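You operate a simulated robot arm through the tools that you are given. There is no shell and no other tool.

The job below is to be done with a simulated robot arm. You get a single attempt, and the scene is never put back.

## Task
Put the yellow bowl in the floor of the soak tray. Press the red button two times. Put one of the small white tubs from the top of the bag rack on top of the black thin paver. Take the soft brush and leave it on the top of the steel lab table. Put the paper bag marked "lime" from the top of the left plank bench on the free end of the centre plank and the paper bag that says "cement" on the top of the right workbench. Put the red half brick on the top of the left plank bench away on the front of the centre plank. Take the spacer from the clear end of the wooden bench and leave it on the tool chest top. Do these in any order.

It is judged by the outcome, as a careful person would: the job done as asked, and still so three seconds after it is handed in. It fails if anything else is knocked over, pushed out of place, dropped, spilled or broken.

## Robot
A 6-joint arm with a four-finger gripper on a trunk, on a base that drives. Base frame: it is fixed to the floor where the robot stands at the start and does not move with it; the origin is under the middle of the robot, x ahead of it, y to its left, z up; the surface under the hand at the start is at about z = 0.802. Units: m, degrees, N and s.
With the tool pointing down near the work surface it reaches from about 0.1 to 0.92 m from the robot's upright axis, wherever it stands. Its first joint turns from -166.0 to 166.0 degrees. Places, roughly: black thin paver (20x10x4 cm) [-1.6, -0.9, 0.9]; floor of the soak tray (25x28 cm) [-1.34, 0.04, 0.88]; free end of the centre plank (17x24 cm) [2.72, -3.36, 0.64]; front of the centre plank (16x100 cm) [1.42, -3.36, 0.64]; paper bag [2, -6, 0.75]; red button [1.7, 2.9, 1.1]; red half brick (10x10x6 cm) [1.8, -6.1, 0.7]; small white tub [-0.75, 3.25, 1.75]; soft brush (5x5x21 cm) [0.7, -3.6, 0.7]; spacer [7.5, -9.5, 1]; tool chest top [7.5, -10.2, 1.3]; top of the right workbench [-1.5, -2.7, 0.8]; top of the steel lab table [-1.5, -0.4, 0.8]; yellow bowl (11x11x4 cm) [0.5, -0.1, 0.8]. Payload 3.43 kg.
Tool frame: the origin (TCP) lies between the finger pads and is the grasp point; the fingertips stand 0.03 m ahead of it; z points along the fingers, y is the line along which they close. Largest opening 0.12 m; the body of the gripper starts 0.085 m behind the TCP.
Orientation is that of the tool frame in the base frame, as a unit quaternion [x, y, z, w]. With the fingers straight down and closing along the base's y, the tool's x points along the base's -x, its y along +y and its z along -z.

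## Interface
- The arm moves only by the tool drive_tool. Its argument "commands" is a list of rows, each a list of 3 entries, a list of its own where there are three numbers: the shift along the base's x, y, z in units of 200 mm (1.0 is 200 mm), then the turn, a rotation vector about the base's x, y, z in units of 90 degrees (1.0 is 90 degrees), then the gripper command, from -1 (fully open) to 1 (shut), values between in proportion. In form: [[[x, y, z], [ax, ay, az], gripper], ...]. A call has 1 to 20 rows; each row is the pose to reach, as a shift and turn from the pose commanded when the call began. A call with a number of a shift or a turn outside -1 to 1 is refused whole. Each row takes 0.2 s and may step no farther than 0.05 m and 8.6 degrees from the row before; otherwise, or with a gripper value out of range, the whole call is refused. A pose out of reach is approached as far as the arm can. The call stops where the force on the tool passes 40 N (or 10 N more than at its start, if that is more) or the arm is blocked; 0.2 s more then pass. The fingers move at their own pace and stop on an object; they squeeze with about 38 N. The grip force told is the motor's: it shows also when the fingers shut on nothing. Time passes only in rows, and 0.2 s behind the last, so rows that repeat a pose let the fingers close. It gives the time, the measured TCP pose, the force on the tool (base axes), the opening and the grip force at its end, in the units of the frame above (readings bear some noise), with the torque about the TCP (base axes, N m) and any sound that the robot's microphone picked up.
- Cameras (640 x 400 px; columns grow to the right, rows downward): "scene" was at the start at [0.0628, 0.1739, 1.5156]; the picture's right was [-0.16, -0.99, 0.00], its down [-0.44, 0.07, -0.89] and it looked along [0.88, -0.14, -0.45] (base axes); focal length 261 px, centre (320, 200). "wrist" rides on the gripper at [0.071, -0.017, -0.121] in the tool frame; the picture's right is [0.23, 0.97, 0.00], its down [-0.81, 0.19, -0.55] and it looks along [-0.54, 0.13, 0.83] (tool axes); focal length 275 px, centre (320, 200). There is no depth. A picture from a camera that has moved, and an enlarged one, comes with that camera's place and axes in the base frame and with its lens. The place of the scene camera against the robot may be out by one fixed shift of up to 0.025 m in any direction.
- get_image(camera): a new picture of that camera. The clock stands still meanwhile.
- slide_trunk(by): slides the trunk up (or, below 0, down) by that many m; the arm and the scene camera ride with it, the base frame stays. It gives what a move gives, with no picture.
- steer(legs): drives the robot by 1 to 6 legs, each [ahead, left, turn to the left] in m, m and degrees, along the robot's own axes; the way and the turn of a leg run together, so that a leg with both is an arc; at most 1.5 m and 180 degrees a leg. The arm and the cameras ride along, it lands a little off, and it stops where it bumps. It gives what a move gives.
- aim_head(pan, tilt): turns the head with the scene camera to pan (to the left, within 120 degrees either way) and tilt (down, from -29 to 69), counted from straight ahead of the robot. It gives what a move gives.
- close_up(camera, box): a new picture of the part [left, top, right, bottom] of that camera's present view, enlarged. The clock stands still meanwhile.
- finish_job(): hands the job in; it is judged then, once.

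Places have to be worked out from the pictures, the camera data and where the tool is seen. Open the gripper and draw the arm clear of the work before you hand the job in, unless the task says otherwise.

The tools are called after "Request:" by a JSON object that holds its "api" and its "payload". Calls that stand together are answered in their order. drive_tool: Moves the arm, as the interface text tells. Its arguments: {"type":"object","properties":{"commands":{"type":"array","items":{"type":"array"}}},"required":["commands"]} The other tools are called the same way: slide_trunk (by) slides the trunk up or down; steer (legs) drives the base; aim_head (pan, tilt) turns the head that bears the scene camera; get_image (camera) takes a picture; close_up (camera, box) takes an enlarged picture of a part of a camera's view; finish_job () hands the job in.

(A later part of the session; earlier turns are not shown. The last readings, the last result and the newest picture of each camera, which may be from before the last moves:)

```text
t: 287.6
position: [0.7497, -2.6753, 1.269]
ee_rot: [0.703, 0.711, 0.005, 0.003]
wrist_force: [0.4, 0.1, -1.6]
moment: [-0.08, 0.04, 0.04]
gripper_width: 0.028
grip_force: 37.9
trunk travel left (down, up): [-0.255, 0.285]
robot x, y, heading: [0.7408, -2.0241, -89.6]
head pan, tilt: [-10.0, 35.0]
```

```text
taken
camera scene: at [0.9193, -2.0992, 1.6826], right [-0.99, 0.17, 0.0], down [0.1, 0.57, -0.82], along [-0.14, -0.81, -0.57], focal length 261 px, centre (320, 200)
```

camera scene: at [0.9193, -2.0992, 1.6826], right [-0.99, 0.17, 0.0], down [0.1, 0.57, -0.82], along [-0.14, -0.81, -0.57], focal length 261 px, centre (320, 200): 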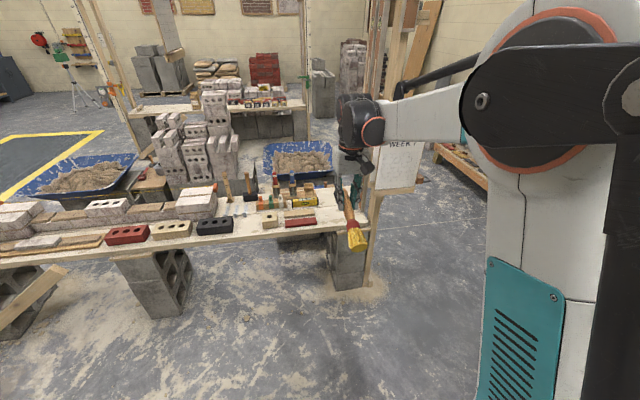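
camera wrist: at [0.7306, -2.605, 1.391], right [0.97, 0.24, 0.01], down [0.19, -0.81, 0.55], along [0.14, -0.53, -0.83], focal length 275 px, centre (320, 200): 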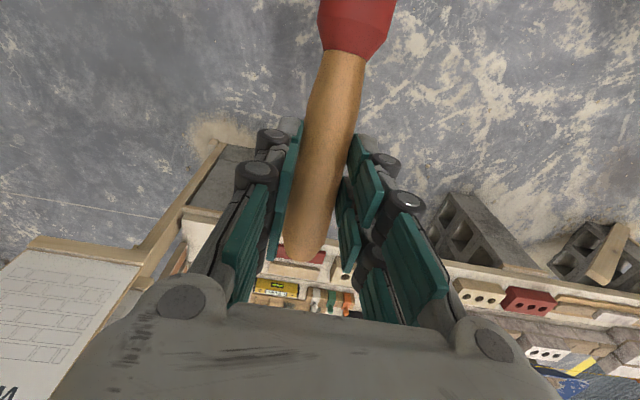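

The brush now lies almost level under the downward hand. I head for the steel table's free back-left area (about y = -1.12, left of the paver): turn right, drive, and strafe.

Request:
{"api": "steer", "payload": {"legs": [[0, 0, -90], [0.9, 0, 0], [0, -0.9, 0]]}}

Request:
{"api": "aim_head", "payload": {"pan": 0, "tilt": 35}}

Request:
{"api": "get_image", "payload": {"camera": "scene"}}

```text
t: 300.6
position: [-0.8455, -1.146, 1.2694]
ee_rot: [1.0, 0.003, 0.001, 0.006]
wrist_force: [0.2, -0.3, -2.1]
moment: [0.0, 0.06, 0.01]
gripper_width: 0.0279
grip_force: 38.2
trunk travel left (down, up): [-0.255, 0.285]
robot x, y, heading: [-0.1949, -1.1394, -179.9]
head pan, tilt: [-10.0, 35.0]
```

```text
t: 301.3
position: [-0.8461, -1.1451, 1.2686]
ee_rot: [1.0, 0.004, 0.002, 0.005]
wrist_force: [0.7, -0.5, -1.3]
moment: [0.02, 0.06, 0.02]
gripper_width: 0.0277
grip_force: 37.7
trunk travel left (down, up): [-0.255, 0.285]
robot x, y, heading: [-0.1914, -1.1405, -179.5]
head pan, tilt: [0.0, 35.0]
```

```text
taken
camera scene: at [-0.2668, -1.3524, 1.6826], right [0.0, 1.0, 0.0], down [0.57, 0.0, -0.82], along [-0.82, 0.0, -0.57], focal length 261 px, centre (320, 200)
```

scene: 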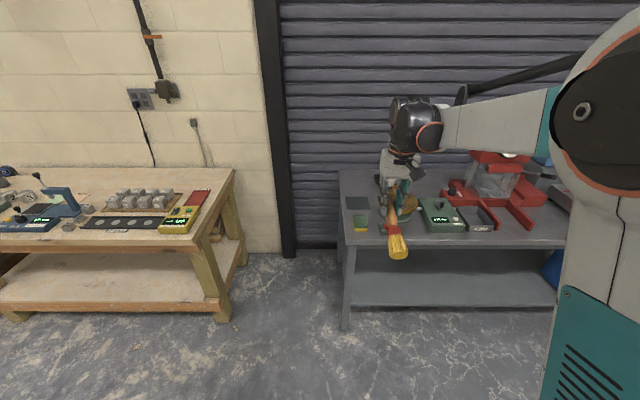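

I drive 0.6 m on with a 3 cm trim to the right, the brush well above the flow table.

Request:
{"api": "steer", "payload": {"legs": [[0.6, -0.03, 0]]}}

Request:
{"api": "aim_head", "payload": {"pan": -5, "tilt": 48}}

Request:
{"api": "get_image", "payload": {"camera": "scene"}}

Request:
{"api": "get_image", "payload": {"camera": "wrist"}}

```text
t: 304.8
position: [-1.4581, -1.109, 1.2684]
ee_rot: [1.0, -0.001, 0.002, 0.005]
wrist_force: [0.3, 0.9, -1.2]
moment: [0.0, 0.05, 0.01]
gripper_width: 0.0277
grip_force: 38.3
trunk travel left (down, up): [-0.255, 0.285]
robot x, y, heading: [-0.8054, -1.1122, 179.6]
head pan, tilt: [0.0, 35.0]
```

```text
t: 305.5
position: [-1.4589, -1.1097, 1.2699]
ee_rot: [1.0, 0.0, 0.002, 0.005]
wrist_force: [-0.4, -0.3, -1.2]
moment: [-0.03, 0.05, -0.01]
gripper_width: 0.0281
grip_force: 37.8
trunk travel left (down, up): [-0.255, 0.285]
robot x, y, heading: [-0.8049, -1.1062, 179.9]
head pan, tilt: [-5.0, 48.0]
```

```text
taken
camera scene: at [-0.8707, -1.3142, 1.6636], right [0.09, 1.0, 0.0], down [0.74, -0.07, -0.67], along [-0.67, 0.06, -0.74], focal length 261 px, centre (320, 200)
```

scene: 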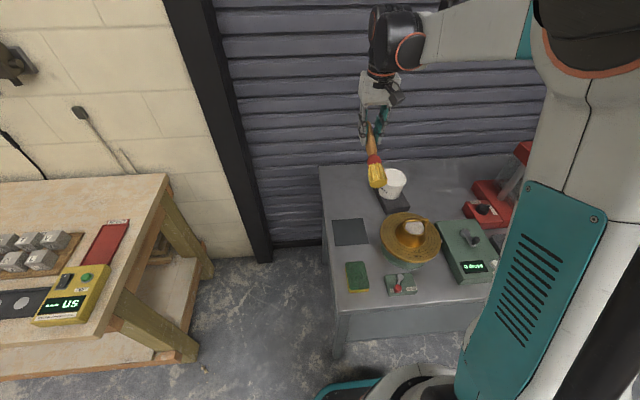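

```text
taken
camera wrist: at [-1.387, -1.0914, 1.3907], right [0.23, -0.97, 0.01], down [-0.81, -0.19, 0.55], along [-0.54, -0.14, -0.83], focal length 275 px, centre (320, 200)
```

wrist: 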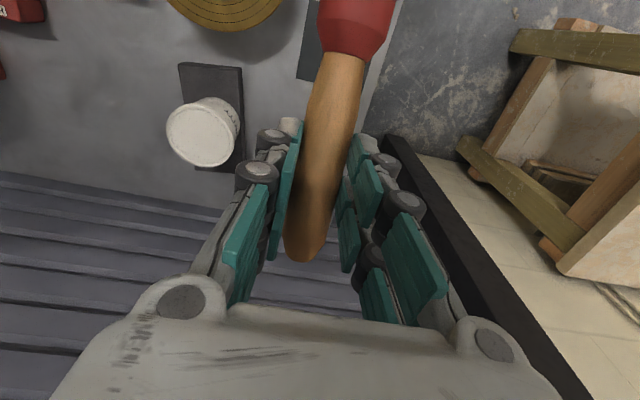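

Table's left edge is at y ≈ -1.21 and the paver's left side at -1.0, so y = -1.11 is good. I move 5 cm closer, pitch the hand 15° more to level the brush, and carry it to x ≈ -1.65, z ≈ 1.05.

Request:
{"api": "steer", "payload": {"legs": [[0.05, 0, 0]]}}

Request:
{"api": "drive_tool", "payload": {"commands": [[[0, 0, 0], [0, -0.08, 0], 1], [[0, 0, 0], [0, -0.167, 0], 1], [[-0.2, 0, -0.1], [0, -0.167, 0], 1], [[-0.4, 0, -0.2], [0, -0.167, 0], 1], [[-0.6, 0, -0.3], [0, -0.167, 0], 1], [[-0.7, 0, -0.5], [0, -0.167, 0], 1], [[-0.72, 0, -0.7], [0, -0.167, 0], 1], [[-0.72, 0, -0.9], [0, -0.167, 0], 1], [[-0.72, 0, -1.0], [0, -0.167, 0], 1], [[-0.72, 0, -1.0], [0, -0.167, 0], 1]]}}

Request:
{"api": "get_image", "payload": {"camera": "scene"}}

Request:
{"api": "get_image", "payload": {"camera": "wrist"}}

```text
t: 306.5
position: [-1.5084, -1.1102, 1.2672]
ee_rot: [1.0, 0.0, 0.001, 0.005]
wrist_force: [-0.6, -0.4, -1.0]
moment: [-0.04, -0.01, -0.03]
gripper_width: 0.0282
grip_force: 37.4
trunk travel left (down, up): [-0.255, 0.285]
robot x, y, heading: [-0.8533, -1.1093, 179.7]
head pan, tilt: [-5.0, 48.0]
```

```text
t: 308.7
position: [-1.6505, -1.1092, 1.0686]
ee_rot: [0.991, -0.001, 0.132, 0.006]
wrist_force: [0.0, -0.2, -1.0]
moment: [0.01, 0.1, -0.02]
gripper_width: 0.0281
grip_force: 38.2
trunk travel left (down, up): [-0.255, 0.285]
robot x, y, heading: [-0.8534, -1.1089, 179.8]
head pan, tilt: [-5.0, 48.0]
```

```text
taken
camera scene: at [-0.9202, -1.3139, 1.6636], right [0.09, 1.0, 0.0], down [0.74, -0.07, -0.67], along [-0.67, 0.06, -0.74], focal length 261 px, centre (320, 200)
```

scene: 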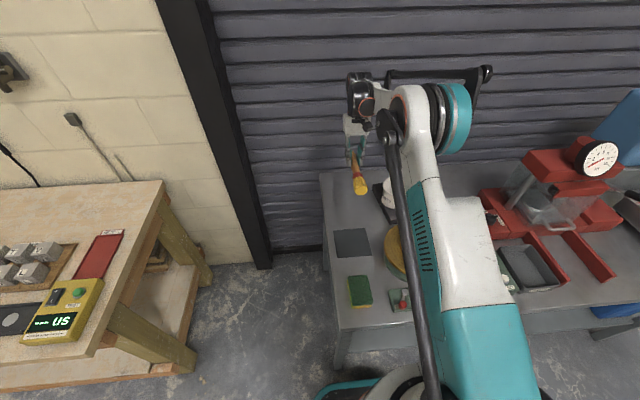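

```text
taken
camera wrist: at [-1.6132, -1.0906, 1.2046], right [0.22, -0.97, 0.07], down [-0.93, -0.19, 0.32], along [-0.3, -0.14, -0.94], focal length 275 px, centre (320, 200)
```

wrist: 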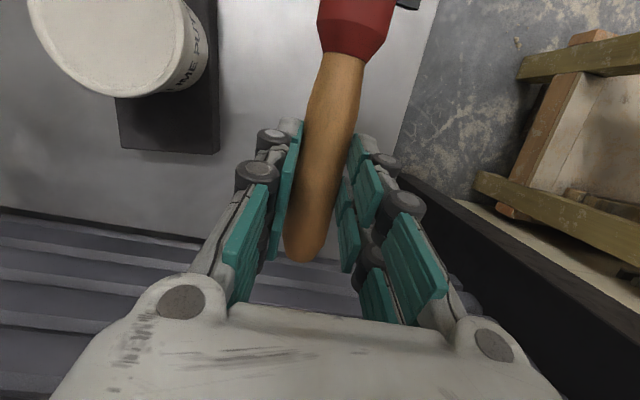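

Elbow is high, the brush is over the free spot. I lower to 0.92, then carefully until contact.

Request:
{"api": "drive_tool", "payload": {"commands": [[[0, 0, -0.2], [0, 0, 0], 1], [[0, 0, -0.4], [0, 0, 0], 1], [[0, 0, -0.6], [0, 0, 0], 1], [[0, 0, -0.72], [0, 0, 0], 1], [[0, 0, -0.72], [0, 0, 0], 1]]}}

Request:
{"api": "close_up", "payload": {"camera": "scene", "box": [310, 130, 430, 270]}}

Request:
{"api": "drive_tool", "payload": {"commands": [[[0, 0, -0.025], [0, 0, 0], 1], [[0, 0, -0.05], [0, 0, 0], 1], [[0, 0, -0.05], [0, 0, 0], 1]]}}

```text
t: 309.9
position: [-1.6515, -1.112, 0.9243]
ee_rot: [0.991, -0.001, 0.133, 0.005]
wrist_force: [0.6, 0.0, -0.2]
moment: [0.02, 0.05, 0.02]
gripper_width: 0.0278
grip_force: 38.0
trunk travel left (down, up): [-0.255, 0.285]
robot x, y, heading: [-0.8529, -1.1075, 179.8]
head pan, tilt: [-5.0, 48.0]
```

```text
2.86 times, centred on (370, 200) of scene
camera zoom: at [-0.9202, -1.3139, 1.6636], right [0.09, 1.0, 0.0], down [0.74, -0.07, -0.67], along [-0.67, 0.06, -0.74], focal length 745 px, centre (177, 200)
```

zoom: 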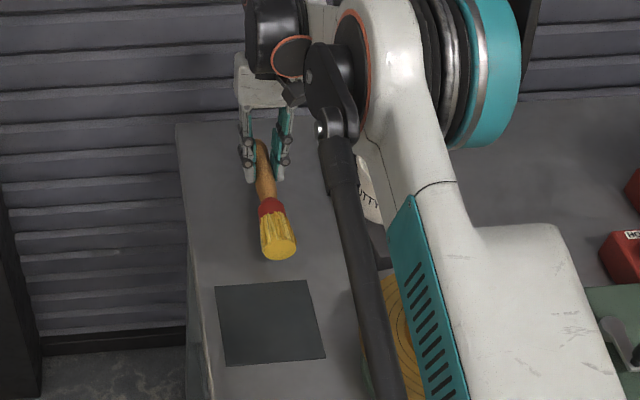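

```text
t: 310.7
position: [-1.6514, -1.1102, 0.9145]
ee_rot: [0.991, 0.0, 0.132, 0.005]
wrist_force: [0.0, -1.2, -0.8]
moment: [0.0, 0.07, 0.01]
gripper_width: 0.0281
grip_force: 38.0
trunk travel left (down, up): [-0.255, 0.285]
robot x, y, heading: [-0.8557, -1.1117, 179.9]
head pan, tilt: [-5.0, 48.0]
```

Request:
{"api": "drive_tool", "payload": {"commands": [[[0, 0, -0.02], [0, 0, 0], 1], [[0, 0, -0.04], [0, 0, 0], 1], [[0, 0, -0.04], [0, 0, 0], 1]]}}

Request:
{"api": "drive_tool", "payload": {"commands": [[[0, 0, -0.02], [0, 0, 0], 1], [[0, 0, -0.02], [0, 0, 0], 1]]}}

Request:
{"api": "drive_tool", "payload": {"commands": [[[0, 0, -0.02], [0, 0, 0], 1], [[0, 0, -0.02], [0, 0, 0], 1]]}}

Request:
{"api": "close_up", "payload": {"camera": "scene", "box": [310, 130, 430, 270]}}

```text
t: 311.5
position: [-1.652, -1.1105, 0.9064]
ee_rot: [0.991, -0.001, 0.132, 0.005]
wrist_force: [-0.3, -0.8, -0.7]
moment: [-0.02, 0.07, -0.02]
gripper_width: 0.0279
grip_force: 38.3
trunk travel left (down, up): [-0.255, 0.285]
robot x, y, heading: [-0.8533, -1.105, 179.8]
head pan, tilt: [-5.0, 48.0]
```

```text
t: 312.1
position: [-1.6512, -1.1088, 0.9022]
ee_rot: [0.991, -0.001, 0.132, 0.006]
wrist_force: [-0.6, -0.5, -1.5]
moment: [-0.01, 0.11, 0.01]
gripper_width: 0.0281
grip_force: 38.0
trunk travel left (down, up): [-0.255, 0.285]
robot x, y, heading: [-0.8521, -1.1079, 180.0]
head pan, tilt: [-5.0, 48.0]
```

```text
t: 312.7
position: [-1.6507, -1.1098, 0.899]
ee_rot: [0.991, -0.001, 0.133, 0.005]
wrist_force: [0.2, 0.7, -1.3]
moment: [-0.02, 0.04, 0.0]
gripper_width: 0.028
grip_force: 38.5
trunk travel left (down, up): [-0.255, 0.285]
robot x, y, heading: [-0.8551, -1.1109, 179.9]
head pan, tilt: [-5.0, 48.0]
```

```text
2.86 times, centred on (370, 200) of scene
camera zoom: at [-0.9203, -1.314, 1.6636], right [0.09, 1.0, 0.0], down [0.74, -0.07, -0.67], along [-0.67, 0.06, -0.74], focal length 745 px, centre (177, 200)
```

zoom: 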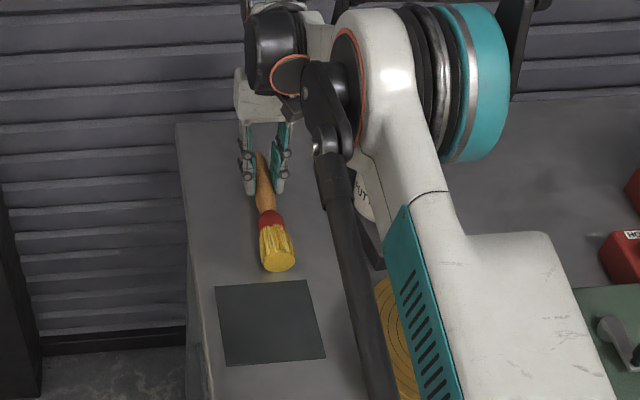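

Not yet touching, and the bristles head for the thin plate's back edge; I shift 30 mm farther back while lowering to 0.885.

Request:
{"api": "drive_tool", "payload": {"commands": [[[-0.08, 0, 0], [0, 0, 0], 1], [[-0.15, 0, -0.02], [0, 0, 0], 1], [[-0.15, 0, -0.045], [0, 0, 0], 1], [[-0.15, 0, -0.07], [0, 0, 0], 1], [[-0.15, 0, -0.07], [0, 0, 0], 1]]}}

Request:
{"api": "drive_tool", "payload": {"commands": [[[0, 0, -0.02], [0, 0, 0], 1], [[0, 0, -0.04], [0, 0, 0], 1], [[0, 0, -0.04], [0, 0, 0], 1]]}}

Request:
{"api": "close_up", "payload": {"camera": "scene", "box": [310, 130, 430, 270]}}

```text
t: 313.9
position: [-1.669, -1.1108, 0.8946]
ee_rot: [0.991, -0.001, 0.131, 0.005]
wrist_force: [-2.9, -0.6, 8.0]
moment: [-0.03, -1.15, -0.03]
gripper_width: 0.0279
grip_force: 37.7
out of reach, approached as far as the arm can: row 2, 3, 4, 5
trunk travel left (down, up): [-0.255, 0.285]
robot x, y, heading: [-0.854, -1.1108, 180.0]
head pan, tilt: [-5.0, 48.0]
```

```text
t: 314.7
position: [-1.6673, -1.1103, 0.8911]
ee_rot: [0.992, -0.002, 0.128, 0.006]
wrist_force: [2.3, 0.5, 14.4]
moment: [0.04, 0.64, -0.01]
gripper_width: 0.0281
grip_force: 37.8
out of reach, approached as far as the arm can: row 2, 3
trunk travel left (down, up): [-0.255, 0.285]
robot x, y, heading: [-0.8544, -1.1082, 179.8]
head pan, tilt: [-5.0, 48.0]
stopped in row 3: the force on the tool passed its limit at 41 N (the readings are from after the stop); the commanded pose is now the measured one
```

```text
2.86 times, centred on (370, 200) of scene
camera zoom: at [-0.918, -1.314, 1.6635], right [0.09, 1.0, 0.0], down [0.74, -0.07, -0.67], along [-0.67, 0.06, -0.74], focal length 745 px, centre (177, 200)
```

zoom: 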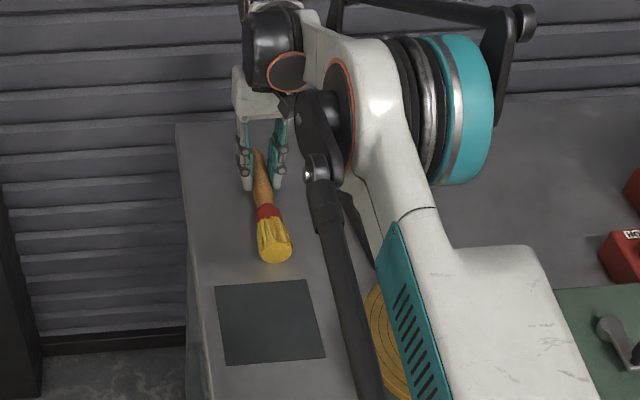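

The bristles touch the table (about 14 N). I ease up 2 mm and open moderately so the handle settles.

Request:
{"api": "drive_tool", "payload": {"commands": [[[0, 0, 0.01], [0, 0, 0], 1], [[0, 0, 0.005], [0, 0, 0], 1], [[0, 0, 0.005], [0, 0, 0], 0.4], [[0, 0, 0.005], [0, 0, 0], 0.2], [[0, 0, 0.005], [0, 0, 0], 0.1], [[0, 0, 0.005], [0, 0, 0], 0.1]]}}

Request:
{"api": "get_image", "payload": {"camera": "wrist"}}

Request:
{"api": "close_up", "payload": {"camera": "scene", "box": [310, 130, 430, 270]}}

```text
t: 316.1
position: [-1.6669, -1.1104, 0.8907]
ee_rot: [0.992, -0.002, 0.13, 0.005]
wrist_force: [-0.8, -0.1, -0.7]
moment: [-0.02, -0.01, 0.0]
gripper_width: 0.0539
grip_force: 0.1
trunk travel left (down, up): [-0.255, 0.285]
robot x, y, heading: [-0.851, -1.1061, 179.9]
head pan, tilt: [-5.0, 48.0]
```

```text
taken
camera wrist: at [-1.6298, -1.092, 1.0261], right [0.22, -0.97, 0.07], down [-0.93, -0.19, 0.33], along [-0.31, -0.14, -0.94], focal length 275 px, centre (320, 200)
```

wrist: 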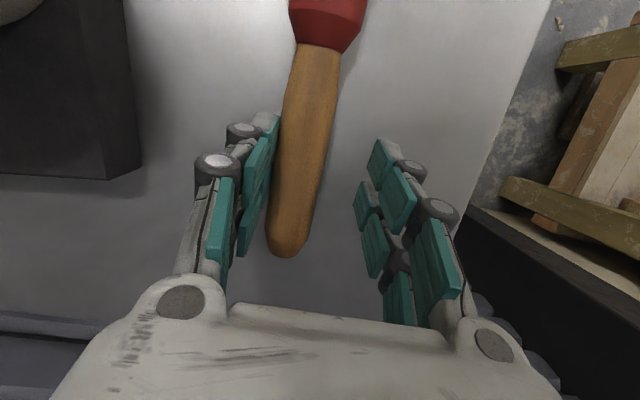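

```text
2.86 times, centred on (370, 200) of scene
camera zoom: at [-0.9202, -1.314, 1.6636], right [0.09, 1.0, 0.0], down [0.74, -0.07, -0.67], along [-0.67, 0.06, -0.74], focal length 745 px, centre (177, 200)
```

zoom: 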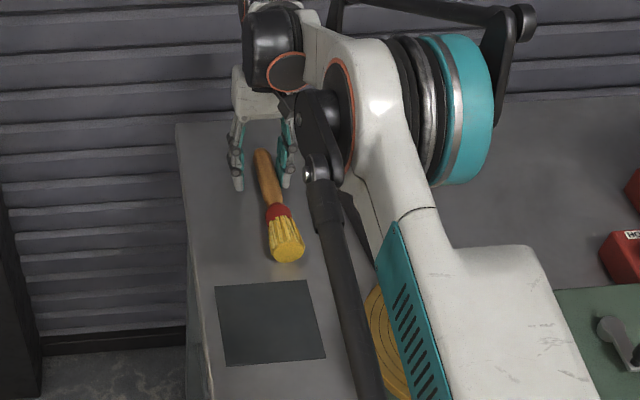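

The brush lies on the table. I rise straight up, level the hand, and retract.

Request:
{"api": "drive_tool", "payload": {"commands": [[[0, 0, 0.1], [0, 0, 0], 0.1], [[0, 0, 0.25], [0, 0, 0], 0.1], [[0, 0, 0.45], [0, 0, 0], 0], [[0, 0, 0.65], [0, 0, 0], 0], [[0, 0, 0.85], [0, 0, 0], 0], [[0.05, 0, 1.0], [0, 0.08, 0], 0], [[0.15, 0, 1.0], [0, 0.167, 0], 0], [[0.15, 0, 1.0], [0, 0.167, 0], 0]]}}

Request:
{"api": "drive_tool", "payload": {"commands": [[[0.1, 0, 0.2], [0, 0, 0], 0], [[0.2, 0, 0.4], [0, 0, 0], 0], [[0.35, 0, 0.5], [0, 0, 0], 0], [[0.5, 0, 0.6], [0, 0, 0], 0], [[0.7, 0, 0.6], [0, 0, 0], 0], [[0.85, 0, 0.6], [0, 0, 0], 0], [[0.85, 0, 0.6], [0, 0, 0], 0]]}}

Request:
{"api": "get_image", "payload": {"camera": "scene"}}

Request:
{"api": "get_image", "payload": {"camera": "wrist"}}

```text
t: 317.9
position: [-1.6365, -1.1102, 1.0894]
ee_rot: [1.0, 0.001, -0.002, 0.005]
wrist_force: [-0.5, 0.3, 0.4]
moment: [0.0, 0.02, 0.0]
gripper_width: 0.06
grip_force: 0.2
trunk travel left (down, up): [-0.255, 0.285]
robot x, y, heading: [-0.8553, -1.1083, 179.9]
head pan, tilt: [-5.0, 48.0]
```

```text
t: 319.5
position: [-1.4682, -1.1084, 1.2109]
ee_rot: [1.0, 0.0, -0.001, 0.005]
wrist_force: [-0.1, -0.4, -0.6]
moment: [0.0, -0.02, -0.02]
gripper_width: 0.0597
grip_force: 0.0
trunk travel left (down, up): [-0.255, 0.285]
robot x, y, heading: [-0.8555, -1.1079, 179.8]
head pan, tilt: [-5.0, 48.0]
```

```text
taken
camera scene: at [-0.9204, -1.314, 1.6635], right [0.09, 1.0, 0.0], down [0.74, -0.07, -0.67], along [-0.67, 0.06, -0.74], focal length 261 px, centre (320, 200)
```

scene: 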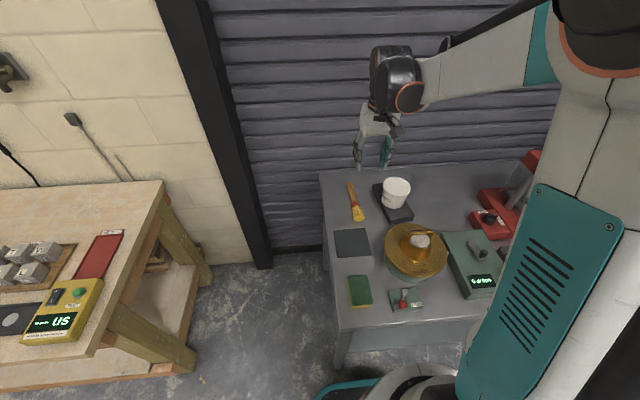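

```text
taken
camera wrist: at [-1.3966, -1.0901, 1.3313], right [0.23, -0.97, 0.01], down [-0.81, -0.19, 0.56], along [-0.54, -0.14, -0.83], focal length 275 px, centre (320, 200)
```

wrist: 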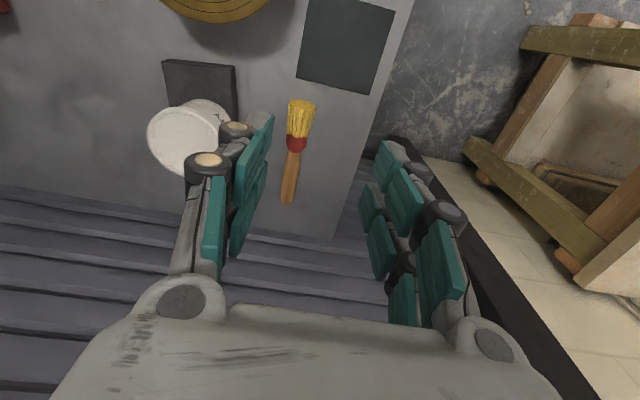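

Brush, tub and paver are all in order. Next the bags: I back out, lower the trunk, turn to face -y and drive down the corridor to about y = -4, looking around there.

Request:
{"api": "steer", "payload": {"legs": [[-0.55, 0, 0], [0, 0, 90]]}}

Request:
{"api": "slide_trunk", "payload": {"by": -0.18}}

Request:
{"api": "steer", "payload": {"legs": [[1.4, 0.1, 0], [1.4, 0, 0]]}}

Request:
{"api": "aim_head", "payload": {"pan": 30, "tilt": 15}}

Request:
{"api": "get_image", "payload": {"camera": "scene"}}

Request:
{"api": "aim_head", "payload": {"pan": 75, "tilt": 20}}

Request:
{"api": "get_image", "payload": {"camera": "scene"}}

```text
t: 326.5
position: [-0.2942, -1.7247, 1.2099]
ee_rot: [0.706, 0.708, 0.003, 0.004]
wrist_force: [0.3, -0.6, -1.2]
moment: [0.0, 0.0, -0.01]
gripper_width: 0.06
grip_force: 0.0
trunk travel left (down, up): [-0.255, 0.285]
robot x, y, heading: [-0.2955, -1.1087, -90.0]
head pan, tilt: [-5.0, 48.0]
```

```text
t: 328.5
position: [-0.2946, -1.7246, 1.0298]
ee_rot: [0.706, 0.708, 0.004, 0.004]
wrist_force: [0.6, -0.1, 0.3]
moment: [0.0, 0.05, 0.01]
gripper_width: 0.0601
grip_force: 0.0
trunk travel left (down, up): [-0.075, 0.465]
robot x, y, heading: [-0.292, -1.1112, -90.1]
head pan, tilt: [-5.0, 48.0]
```

```text
t: 342.2
position: [-0.187, -4.5417, 1.0305]
ee_rot: [0.706, 0.708, 0.003, 0.004]
wrist_force: [-0.3, -0.1, -0.3]
moment: [0.03, 0.0, -0.01]
gripper_width: 0.06
grip_force: 0.0
trunk travel left (down, up): [-0.075, 0.465]
robot x, y, heading: [-0.1889, -3.9276, -89.9]
head pan, tilt: [-5.0, 48.0]
```

```text
t: 343.2
position: [-0.186, -4.5418, 1.0316]
ee_rot: [0.706, 0.708, 0.003, 0.005]
wrist_force: [0.6, -0.8, -0.2]
moment: [0.02, 0.04, -0.02]
gripper_width: 0.0599
grip_force: 0.0
trunk travel left (down, up): [-0.075, 0.465]
robot x, y, heading: [-0.1888, -3.9249, -89.9]
head pan, tilt: [30.0, 15.0]
```

```text
taken
camera scene: at [0.0503, -3.9995, 1.5345], right [-0.87, -0.5, 0.0], down [-0.13, 0.23, -0.97], along [0.48, -0.84, -0.26], focal length 261 px, centre (320, 200)
```

scene: 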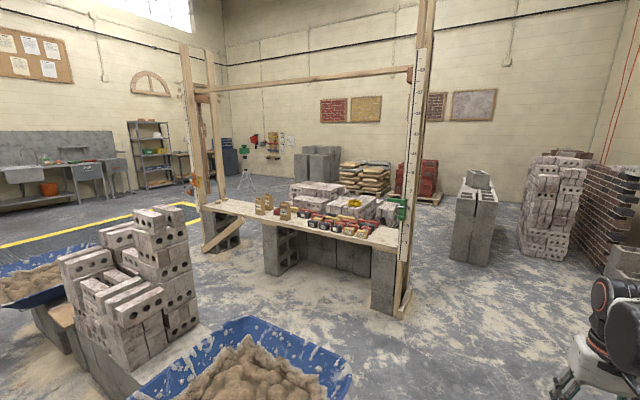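

```text
t: 344.3
position: [-0.1875, -4.5415, 1.0301]
ee_rot: [0.706, 0.708, 0.003, 0.004]
wrist_force: [0.0, -0.4, 0.1]
moment: [-0.03, -0.02, 0.01]
gripper_width: 0.06
grip_force: 0.0
trunk travel left (down, up): [-0.075, 0.465]
robot x, y, heading: [-0.1862, -3.9265, -90.0]
head pan, tilt: [75.0, 20.0]
```

```text
taken
camera scene: at [0.0935, -3.9428, 1.5264], right [-0.26, -0.97, 0.0], down [-0.33, 0.09, -0.94], along [0.91, -0.24, -0.34], focal length 261 px, centre (320, 200)
```

scene: 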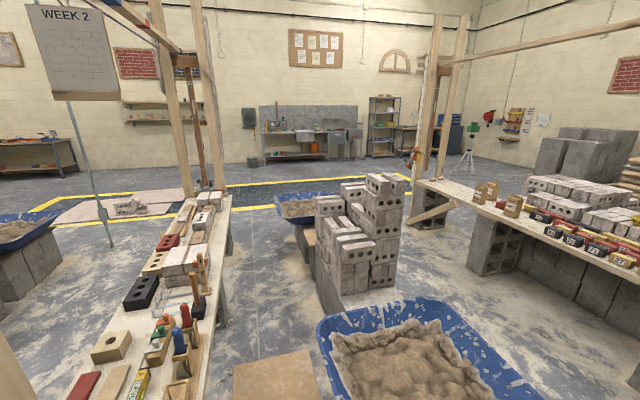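

The far ("left") plank bench stands at y ≈ -5.8…-6.2 with an aisle about 0.8 m wide before it. I turn to face +x above the trough level, then sidestep into the aisle at y ≈ -5.4.

Request:
{"api": "steer", "payload": {"legs": [[0.75, 0, 0], [0, 0, 90], [0, -0.72, 0]]}}

Request:
{"api": "aim_head", "payload": {"pan": 0, "tilt": 25}}

Request:
{"api": "get_image", "payload": {"camera": "scene"}}

Request:
{"api": "aim_head", "payload": {"pan": -40, "tilt": 25}}

Request:
{"api": "get_image", "payload": {"camera": "scene"}}

```text
t: 355.9
position: [0.4452, -5.4126, 1.031]
ee_rot: [-0.009, 1.0, 0.005, 0.001]
wrist_force: [0.4, -0.2, 0.1]
moment: [0.01, 0.0, 0.02]
gripper_width: 0.0601
grip_force: 0.0
trunk travel left (down, up): [-0.075, 0.465]
robot x, y, heading: [-0.1702, -5.4217, 0.7]
head pan, tilt: [75.0, 20.0]
```

```text
t: 357.4
position: [0.4435, -5.4137, 1.0307]
ee_rot: [-0.01, 1.0, 0.005, 0.0]
wrist_force: [-0.1, -0.4, -0.4]
moment: [0.02, -0.02, -0.01]
gripper_width: 0.0601
grip_force: 0.1
trunk travel left (down, up): [-0.075, 0.465]
robot x, y, heading: [-0.1717, -5.4219, 0.7]
head pan, tilt: [0.0, 25.0]
```

```text
taken
camera scene: at [-0.1088, -5.235, 1.5183], right [0.02, -1.0, 0.0], down [-0.42, -0.01, -0.91], along [0.91, 0.01, -0.42], focal length 261 px, centre (320, 200)
```

scene: 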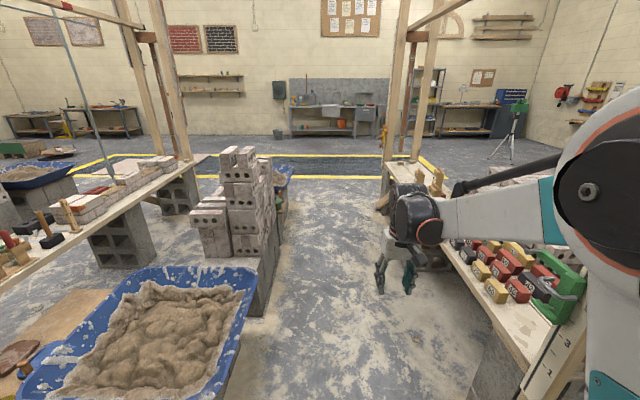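

```text
t: 358.4
position: [0.4453, -5.4134, 1.0301]
ee_rot: [-0.009, 1.0, 0.005, 0.001]
wrist_force: [-0.1, 0.8, -0.2]
moment: [0.05, -0.01, 0.03]
gripper_width: 0.06
grip_force: 0.1
trunk travel left (down, up): [-0.075, 0.465]
robot x, y, heading: [-0.1733, -5.4193, 0.8]
head pan, tilt: [-40.0, 25.0]
```

```text
taken
camera scene: at [-0.1294, -5.2945, 1.5183], right [-0.63, -0.78, 0.0], down [-0.33, 0.27, -0.91], along [0.7, -0.57, -0.42], focal length 261 px, centre (320, 200)
```

scene: 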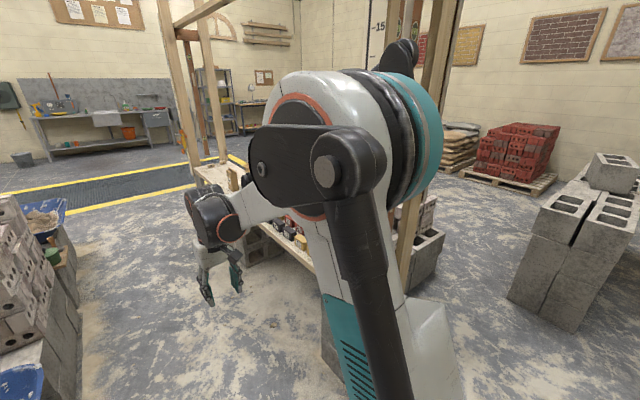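

The aisle is about 1 m wide (y -4.85…-5.87); I am in its middle. I drive 2 m along it to the bag end.

Request:
{"api": "steer", "payload": {"legs": [[1.0, -0.02, 0], [1.0, -0.02, 0]]}}

Request:
{"api": "aim_head", "payload": {"pan": -25, "tilt": 35}}

Request:
{"api": "get_image", "payload": {"camera": "scene"}}

```text
t: 368.3
position: [2.4314, -5.4661, 1.0306]
ee_rot: [0.001, 1.0, 0.005, 0.0]
wrist_force: [0.0, -1.3, 0.4]
moment: [0.0, -0.02, 0.0]
gripper_width: 0.06
grip_force: 0.0
trunk travel left (down, up): [-0.075, 0.465]
robot x, y, heading: [1.8163, -5.4637, -0.3]
head pan, tilt: [-40.0, 25.0]
```

```text
t: 369.1
position: [2.4324, -5.4662, 1.0306]
ee_rot: [0.002, 1.0, 0.005, 0.001]
wrist_force: [-1.3, 0.5, 0.4]
moment: [0.02, 0.01, 0.0]
gripper_width: 0.06
grip_force: 0.1
trunk travel left (down, up): [-0.075, 0.465]
robot x, y, heading: [1.8186, -5.4654, -0.2]
head pan, tilt: [-25.0, 35.0]
```

```text
taken
camera scene: at [1.8702, -5.314, 1.5026], right [-0.43, -0.9, 0.0], down [-0.52, 0.25, -0.82], along [0.74, -0.35, -0.57], focal length 261 px, centre (320, 200)
```

scene: 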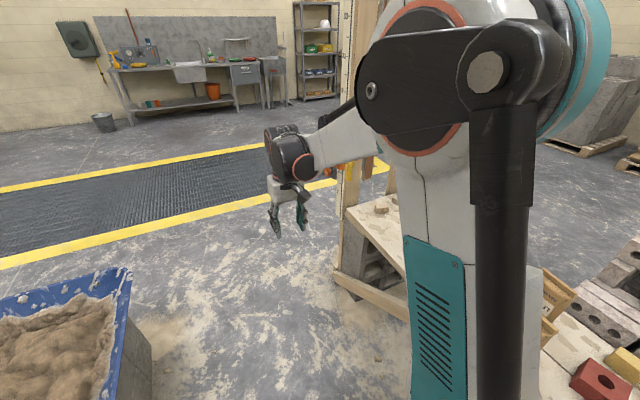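

I shift 8 cm away from the bench and turn right to face it.

Request:
{"api": "steer", "payload": {"legs": [[0, 0.08, 0], [0, 0, -90]]}}

Request:
{"api": "aim_head", "payload": {"pan": 0, "tilt": 45}}

Request:
{"api": "get_image", "payload": {"camera": "scene"}}

Request:
{"api": "get_image", "payload": {"camera": "wrist"}}

```text
t: 374.0
position: [1.8236, -6.0012, 1.0303]
ee_rot: [0.703, 0.712, 0.003, 0.005]
wrist_force: [-0.6, -0.2, 0.3]
moment: [-0.02, 0.0, 0.02]
gripper_width: 0.0599
grip_force: 0.0
trunk travel left (down, up): [-0.075, 0.465]
robot x, y, heading: [1.8179, -5.3876, -89.6]
head pan, tilt: [-25.0, 35.0]
```

```text
t: 374.9
position: [1.8245, -6.0011, 1.0305]
ee_rot: [0.703, 0.711, 0.003, 0.004]
wrist_force: [0.2, -0.3, -0.2]
moment: [0.0, -0.01, 0.02]
gripper_width: 0.0599
grip_force: 0.0
trunk travel left (down, up): [-0.075, 0.465]
robot x, y, heading: [1.8152, -5.3898, -89.6]
head pan, tilt: [0.0, 45.0]
```

```text
taken
camera scene: at [2.0101, -5.4571, 1.4878], right [-1.0, -0.01, 0.0], down [-0.01, 0.71, -0.71], along [0.01, -0.71, -0.71], focal length 261 px, centre (320, 200)
```

scene: 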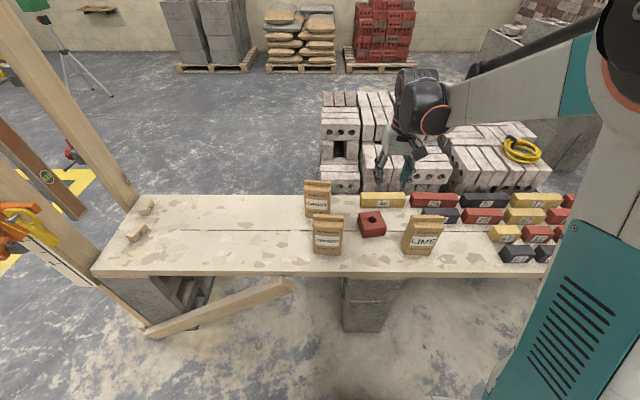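

```text
taken
camera wrist: at [1.8049, -5.9288, 1.1514], right [0.97, 0.24, 0.01], down [0.2, -0.81, 0.56], along [0.14, -0.54, -0.83], focal length 275 px, centre (320, 200)
```

wrist: 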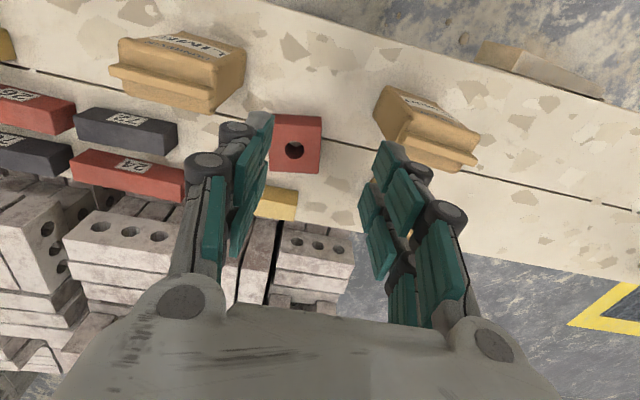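

Three paper bags and the red half brick with a hole are in view. I zoom in to read the bags.

Request:
{"api": "close_up", "payload": {"camera": "scene", "box": [280, 160, 460, 280]}}

```text
3.33 times, centred on (370, 220) of scene
camera zoom: at [2.0101, -5.4571, 1.4878], right [-1.0, -0.01, 0.0], down [-0.01, 0.71, -0.71], along [0.01, -0.71, -0.71], focal length 870 px, centre (153, 133)
```

zoom: 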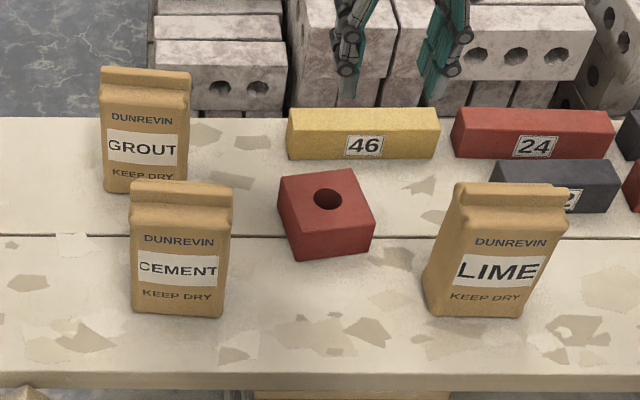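

The bags read GROUT, CEMENT and LIME. First CEMENT at about [1.98, -6.02]. I sidestep 0.16 m left to line up and turn the hand 90° to grip it across its thickness (along y).

Request:
{"api": "steer", "payload": {"legs": [[0, 0.16, 0]]}}

Request:
{"api": "drive_tool", "payload": {"commands": [[[0, 0, 0], [0, 0, 0.083], -1], [[0, 0, 0], [0, 0, 0.167], -1], [[0, 0, 0], [0, 0, 0.25], -1], [[0, 0, 0], [0, 0, 0.333], -1], [[0, 0, 0], [0, 0, 0.417], -1], [[0, 0, 0], [0, 0, 0.5], -1], [[0, 0, 0], [0, 0, 0.583], -1], [[0, 0, 0], [0, 0, 0.667], -1], [[0, 0, 0], [0, 0, 0.75], -1], [[0, 0, 0], [0, 0, 0.833], -1], [[0, 0, 0], [0, 0, 0.917], -1], [[0, 0, 0], [0, 0, 1], -1], [[0, 0, 0], [0, 0, 1], -1]]}}

Request:
{"api": "get_image", "payload": {"camera": "wrist"}}

Request:
{"api": "get_image", "payload": {"camera": "scene"}}

```text
t: 376.2
position: [1.9826, -5.9978, 1.0305]
ee_rot: [0.703, 0.711, 0.003, 0.004]
wrist_force: [-0.4, -0.3, -0.6]
moment: [0.01, -0.03, -0.03]
gripper_width: 0.0602
grip_force: 0.1
trunk travel left (down, up): [-0.075, 0.465]
robot x, y, heading: [1.9732, -5.3859, -89.6]
head pan, tilt: [0.0, 45.0]
```

```text
t: 379.1
position: [1.9822, -5.9982, 1.0299]
ee_rot: [-0.008, 1.0, 0.005, 0.001]
wrist_force: [-0.4, 0.8, -0.4]
moment: [-0.02, -0.01, 0.0]
gripper_width: 0.1201
grip_force: 0.0
trunk travel left (down, up): [-0.075, 0.465]
robot x, y, heading: [1.9773, -5.3844, -89.5]
head pan, tilt: [0.0, 45.0]
```

```text
taken
camera wrist: at [1.9106, -6.0177, 1.151], right [-0.25, 0.97, 0.01], down [0.81, 0.2, 0.56], along [0.54, 0.14, -0.83], focal length 275 px, centre (320, 200)
```

wrist: 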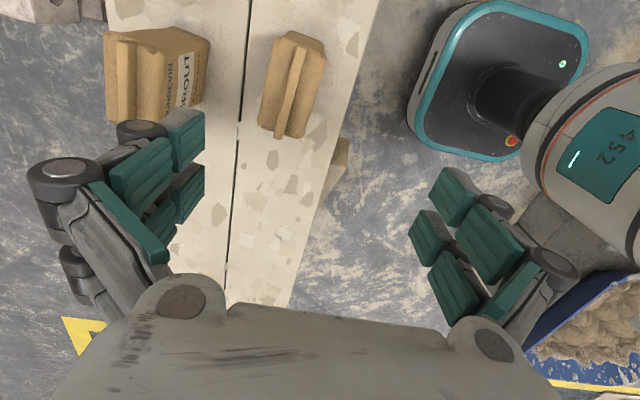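

```text
taken
camera scene: at [2.1675, -5.4553, 1.4878], right [-1.0, -0.01, 0.0], down [-0.01, 0.71, -0.71], along [0.01, -0.71, -0.71], focal length 261 px, centre (320, 200)
```

scene: 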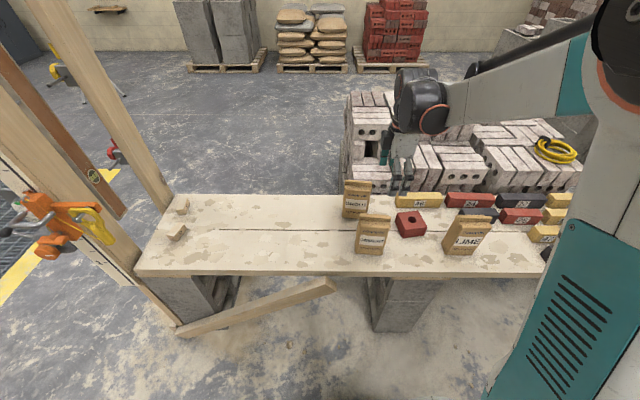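

The cement bag's top seam runs along x at y ≈ -6.033, x 1.94–2.05. I centre over it and go down to 0.90 for another look.

Request:
{"api": "drive_tool", "payload": {"commands": [[[0.06, -0.1, 0], [0, 0, 0], -1], [[0.06, -0.175, -0.15], [0, 0, 0], -1], [[0.06, -0.175, -0.35], [0, 0, 0], -1], [[0.06, -0.175, -0.55], [0, 0, 0], -1], [[0.06, -0.175, -0.65], [0, 0, 0], -1], [[0.06, -0.175, -0.65], [0, 0, 0], -1]]}}

Request:
{"api": "get_image", "payload": {"camera": "wrist"}}

Request:
{"api": "close_up", "payload": {"camera": "scene", "box": [320, 140, 500, 280]}}

```text
t: 380.4
position: [1.9932, -6.0348, 0.8998]
ee_rot: [-0.007, 1.0, 0.006, 0.001]
wrist_force: [0.7, 0.1, -0.3]
moment: [0.0, 0.01, 0.0]
gripper_width: 0.1199
grip_force: 0.0
trunk travel left (down, up): [-0.075, 0.465]
robot x, y, heading: [1.9746, -5.385, -89.3]
head pan, tilt: [0.0, 45.0]
```

```text
taken
camera wrist: at [1.9227, -6.0536, 1.0208], right [-0.24, 0.97, 0.01], down [0.81, 0.2, 0.56], along [0.54, 0.14, -0.83], focal length 275 px, centre (320, 200)
```

wrist: 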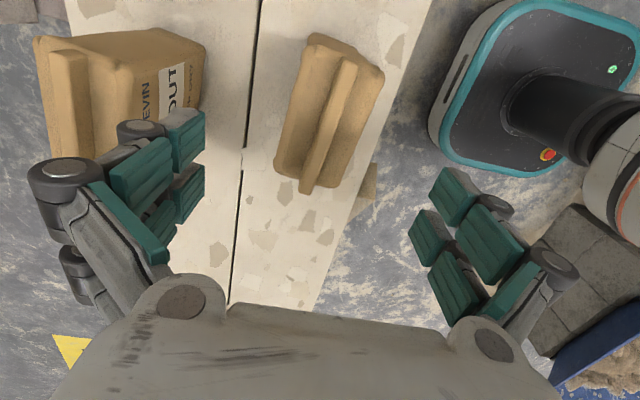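

```text
2.86 times, centred on (410, 210) of scene
camera zoom: at [2.1675, -5.4554, 1.4878], right [-1.0, -0.01, 0.0], down [-0.01, 0.71, -0.71], along [0.01, -0.71, -0.71], focal length 745 px, centre (63, 171)
```

zoom: 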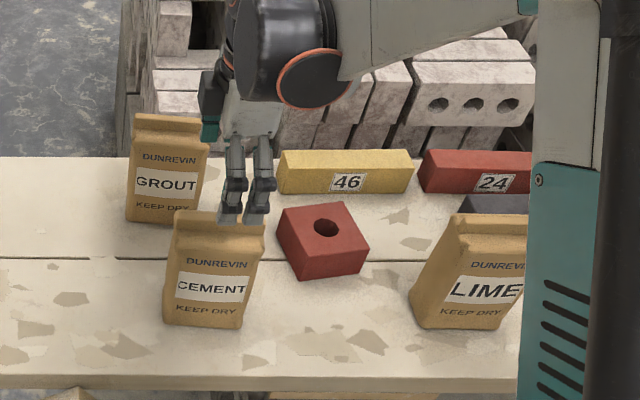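

The rear finger will clear the GROUT bag (its face is at y ≈ -6.18). I trim the position, narrow the opening to 0.10, and descend to 0.755.

Request:
{"api": "drive_tool", "payload": {"commands": [[[-0.03, 0.025, 0], [0, 0, 0], -0.7], [[-0.03, 0.025, -0.15], [0, 0, 0], -0.7], [[-0.03, 0.025, -0.3], [0, 0, 0], -0.7], [[-0.03, 0.025, -0.45], [0, 0, 0], -0.7], [[-0.03, 0.025, -0.6], [0, 0, 0], -0.7], [[-0.03, 0.025, -0.72], [0, 0, 0], -0.7], [[-0.03, 0.025, -0.72], [0, 0, 0], -0.7]]}}

Request:
{"api": "get_image", "payload": {"camera": "wrist"}}

Request:
{"api": "close_up", "payload": {"camera": "scene", "box": [320, 140, 500, 280]}}

```text
t: 382.1
position: [1.988, -6.0281, 0.7558]
ee_rot: [-0.006, 1.0, 0.006, 0.001]
wrist_force: [0.1, -0.2, 0.0]
moment: [0.03, -0.01, 0.01]
gripper_width: 0.1019
grip_force: 0.1
trunk travel left (down, up): [-0.075, 0.465]
robot x, y, heading: [1.9764, -5.387, -89.4]
head pan, tilt: [0.0, 45.0]
```

```text
taken
camera wrist: at [1.9158, -6.0478, 0.8772], right [-0.24, 0.97, 0.01], down [0.81, 0.2, 0.56], along [0.54, 0.14, -0.83], focal length 275 px, centre (320, 200)
```

wrist: 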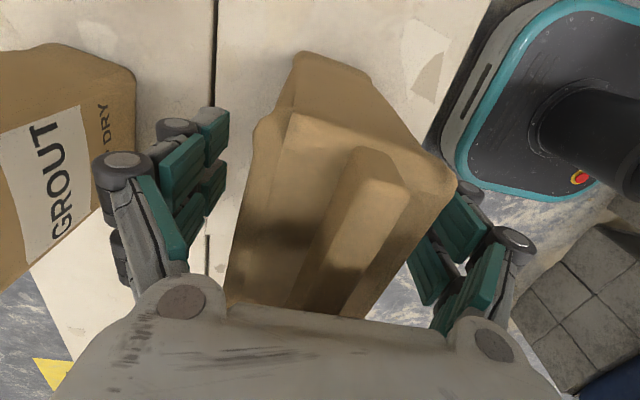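

```text
2.86 times, centred on (410, 210) of scene
camera zoom: at [2.1675, -5.4556, 1.4878], right [-1.0, -0.01, 0.0], down [-0.01, 0.71, -0.71], along [0.01, -0.71, -0.71], focal length 745 px, centre (63, 171)
```

zoom: 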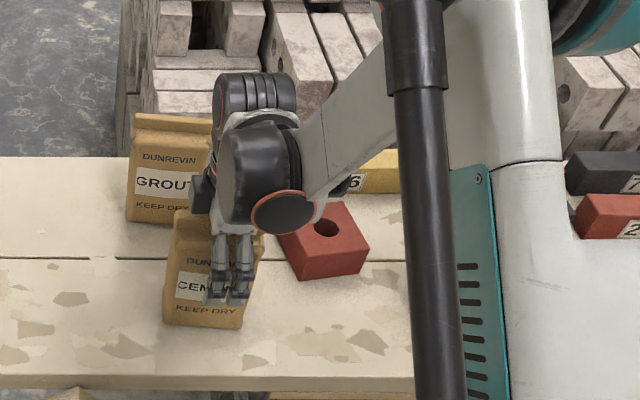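

The bag sits between the fingers, about 1 cm toward +x and 5 mm toward +y of the hand. I trim that and close.

Request:
{"api": "drive_tool", "payload": {"commands": [[[0.04, 0.02, 0], [0, 0, 0], -0.7], [[0.05, 0.025, 0], [0, 0, 0], -0.7], [[0.05, 0.025, 0], [0, 0, 0], 0], [[0.05, 0.025, 0], [0, 0, 0], 1], [[0.05, 0.025, 0], [0, 0, 0], 1], [[0.05, 0.025, 0], [0, 0, 0], 1]]}}

Request:
{"api": "get_image", "payload": {"camera": "wrist"}}

```text
t: 383.4
position: [1.9989, -6.023, 0.7572]
ee_rot: [-0.007, 1.0, 0.005, 0.002]
wrist_force: [1.7, 2.4, 0.8]
moment: [0.18, -0.06, -0.35]
gripper_width: 0.0647
grip_force: 37.7
trunk travel left (down, up): [-0.075, 0.465]
robot x, y, heading: [1.9756, -5.3873, -89.3]
head pan, tilt: [0.0, 45.0]
```

```text
taken
camera wrist: at [1.9269, -6.0423, 0.8775], right [-0.24, 0.97, 0.01], down [0.81, 0.2, 0.56], along [0.54, 0.14, -0.83], focal length 275 px, centre (320, 200)
```

wrist: 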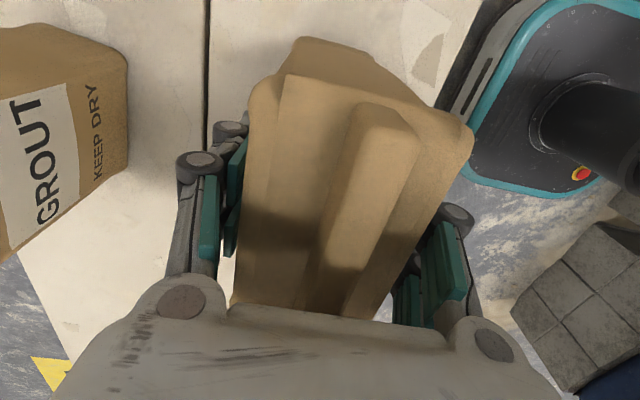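

The bag is gripped at 65 mm. I lift it by 0.2 m and check.

Request:
{"api": "drive_tool", "payload": {"commands": [[[0, 0, 0.05], [0, 0, 0], 1], [[0, 0, 0.15], [0, 0, 0], 1], [[0, 0, 0.3], [0, 0, 0], 1], [[0, 0, 0.5], [0, 0, 0], 1], [[0, 0, 0.7], [0, 0, 0], 1], [[0, 0, 0.9], [0, 0, 0], 1], [[0, 0, 1.0], [0, 0, 0], 1], [[0, 0, 1.0], [0, 0, 0], 1]]}}

Request:
{"api": "get_image", "payload": {"camera": "scene"}}

```text
t: 385.2
position: [1.9991, -6.0266, 0.9565]
ee_rot: [-0.007, 1.0, 0.005, 0.001]
wrist_force: [0.2, -0.5, -15.0]
moment: [-0.02, -0.05, -0.01]
gripper_width: 0.0649
grip_force: 38.3
trunk travel left (down, up): [-0.075, 0.465]
robot x, y, heading: [1.9738, -5.3847, -89.4]
head pan, tilt: [0.0, 45.0]
```

```text
taken
camera scene: at [2.1676, -5.4564, 1.4876], right [-1.0, -0.01, 0.0], down [-0.01, 0.71, -0.71], along [0.01, -0.71, -0.71], focal length 261 px, centre (320, 200)
```

scene: 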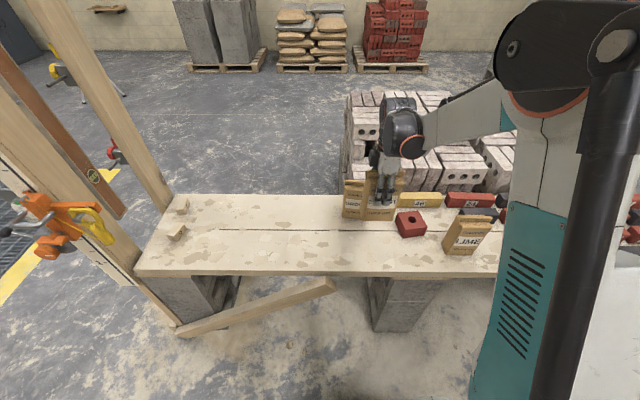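

The bag (1.5 kg) is held well. I raise it to 1.08, turn right to face -x, and drive out along the aisle and up the corridor to the right workbench.

Request:
{"api": "drive_tool", "payload": {"commands": [[[0, 0, 0.2], [0, 0, 0], 1], [[0, 0, 0.4], [0, 0, 0], 1], [[0, 0, 0.6], [0, 0, 0], 1], [[0, 0, 0.6], [0, 0, 0], 1]]}}

Request:
{"api": "steer", "payload": {"legs": [[0, 0, -90], [1.1, 0, 0], [1.1, 0, 0]]}}

Request:
{"api": "aim_head", "payload": {"pan": -30, "tilt": 20}}

Request:
{"api": "get_image", "payload": {"camera": "scene"}}

```text
t: 386.2
position: [1.9997, -6.0251, 1.0738]
ee_rot: [-0.007, 1.0, 0.005, 0.002]
wrist_force: [0.3, 0.2, -14.6]
moment: [0.0, -0.07, 0.02]
gripper_width: 0.065
grip_force: 38.5
trunk travel left (down, up): [-0.075, 0.465]
robot x, y, heading: [1.9724, -5.3834, -89.4]
head pan, tilt: [0.0, 45.0]
```

```text
t: 400.8
position: [-0.8476, -5.4631, 1.0739]
ee_rot: [0.698, 0.716, 0.003, 0.005]
wrist_force: [-0.1, -0.3, -14.4]
moment: [-0.03, -0.01, 0.01]
gripper_width: 0.0648
grip_force: 37.9
trunk travel left (down, up): [-0.075, 0.465]
robot x, y, heading: [-0.2087, -5.43, -178.8]
head pan, tilt: [0.0, 45.0]
```

```text
t: 401.8
position: [-0.8474, -5.4635, 1.0729]
ee_rot: [0.698, 0.716, 0.003, 0.004]
wrist_force: [-0.2, 0.2, -13.9]
moment: [-0.1, 0.03, 0.01]
gripper_width: 0.0649
grip_force: 38.0
trunk travel left (down, up): [-0.075, 0.465]
robot x, y, heading: [-0.2055, -5.4332, -179.0]
head pan, tilt: [-30.0, 20.0]
```

```text
taken
camera scene: at [-0.2727, -5.5991, 1.5263], right [0.48, 0.88, 0.0], down [0.3, -0.16, -0.94], along [-0.82, 0.45, -0.34], focal length 261 px, centre (320, 200)
```

scene: 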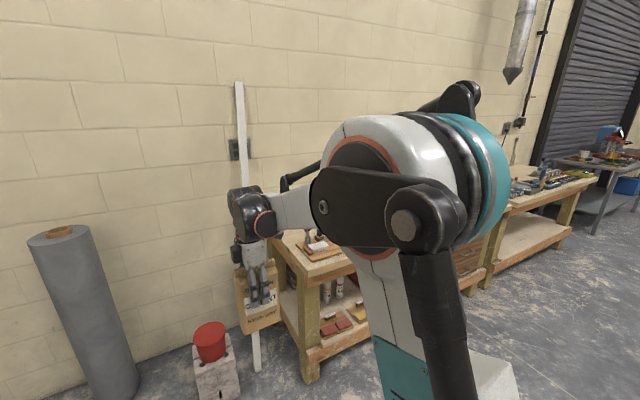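

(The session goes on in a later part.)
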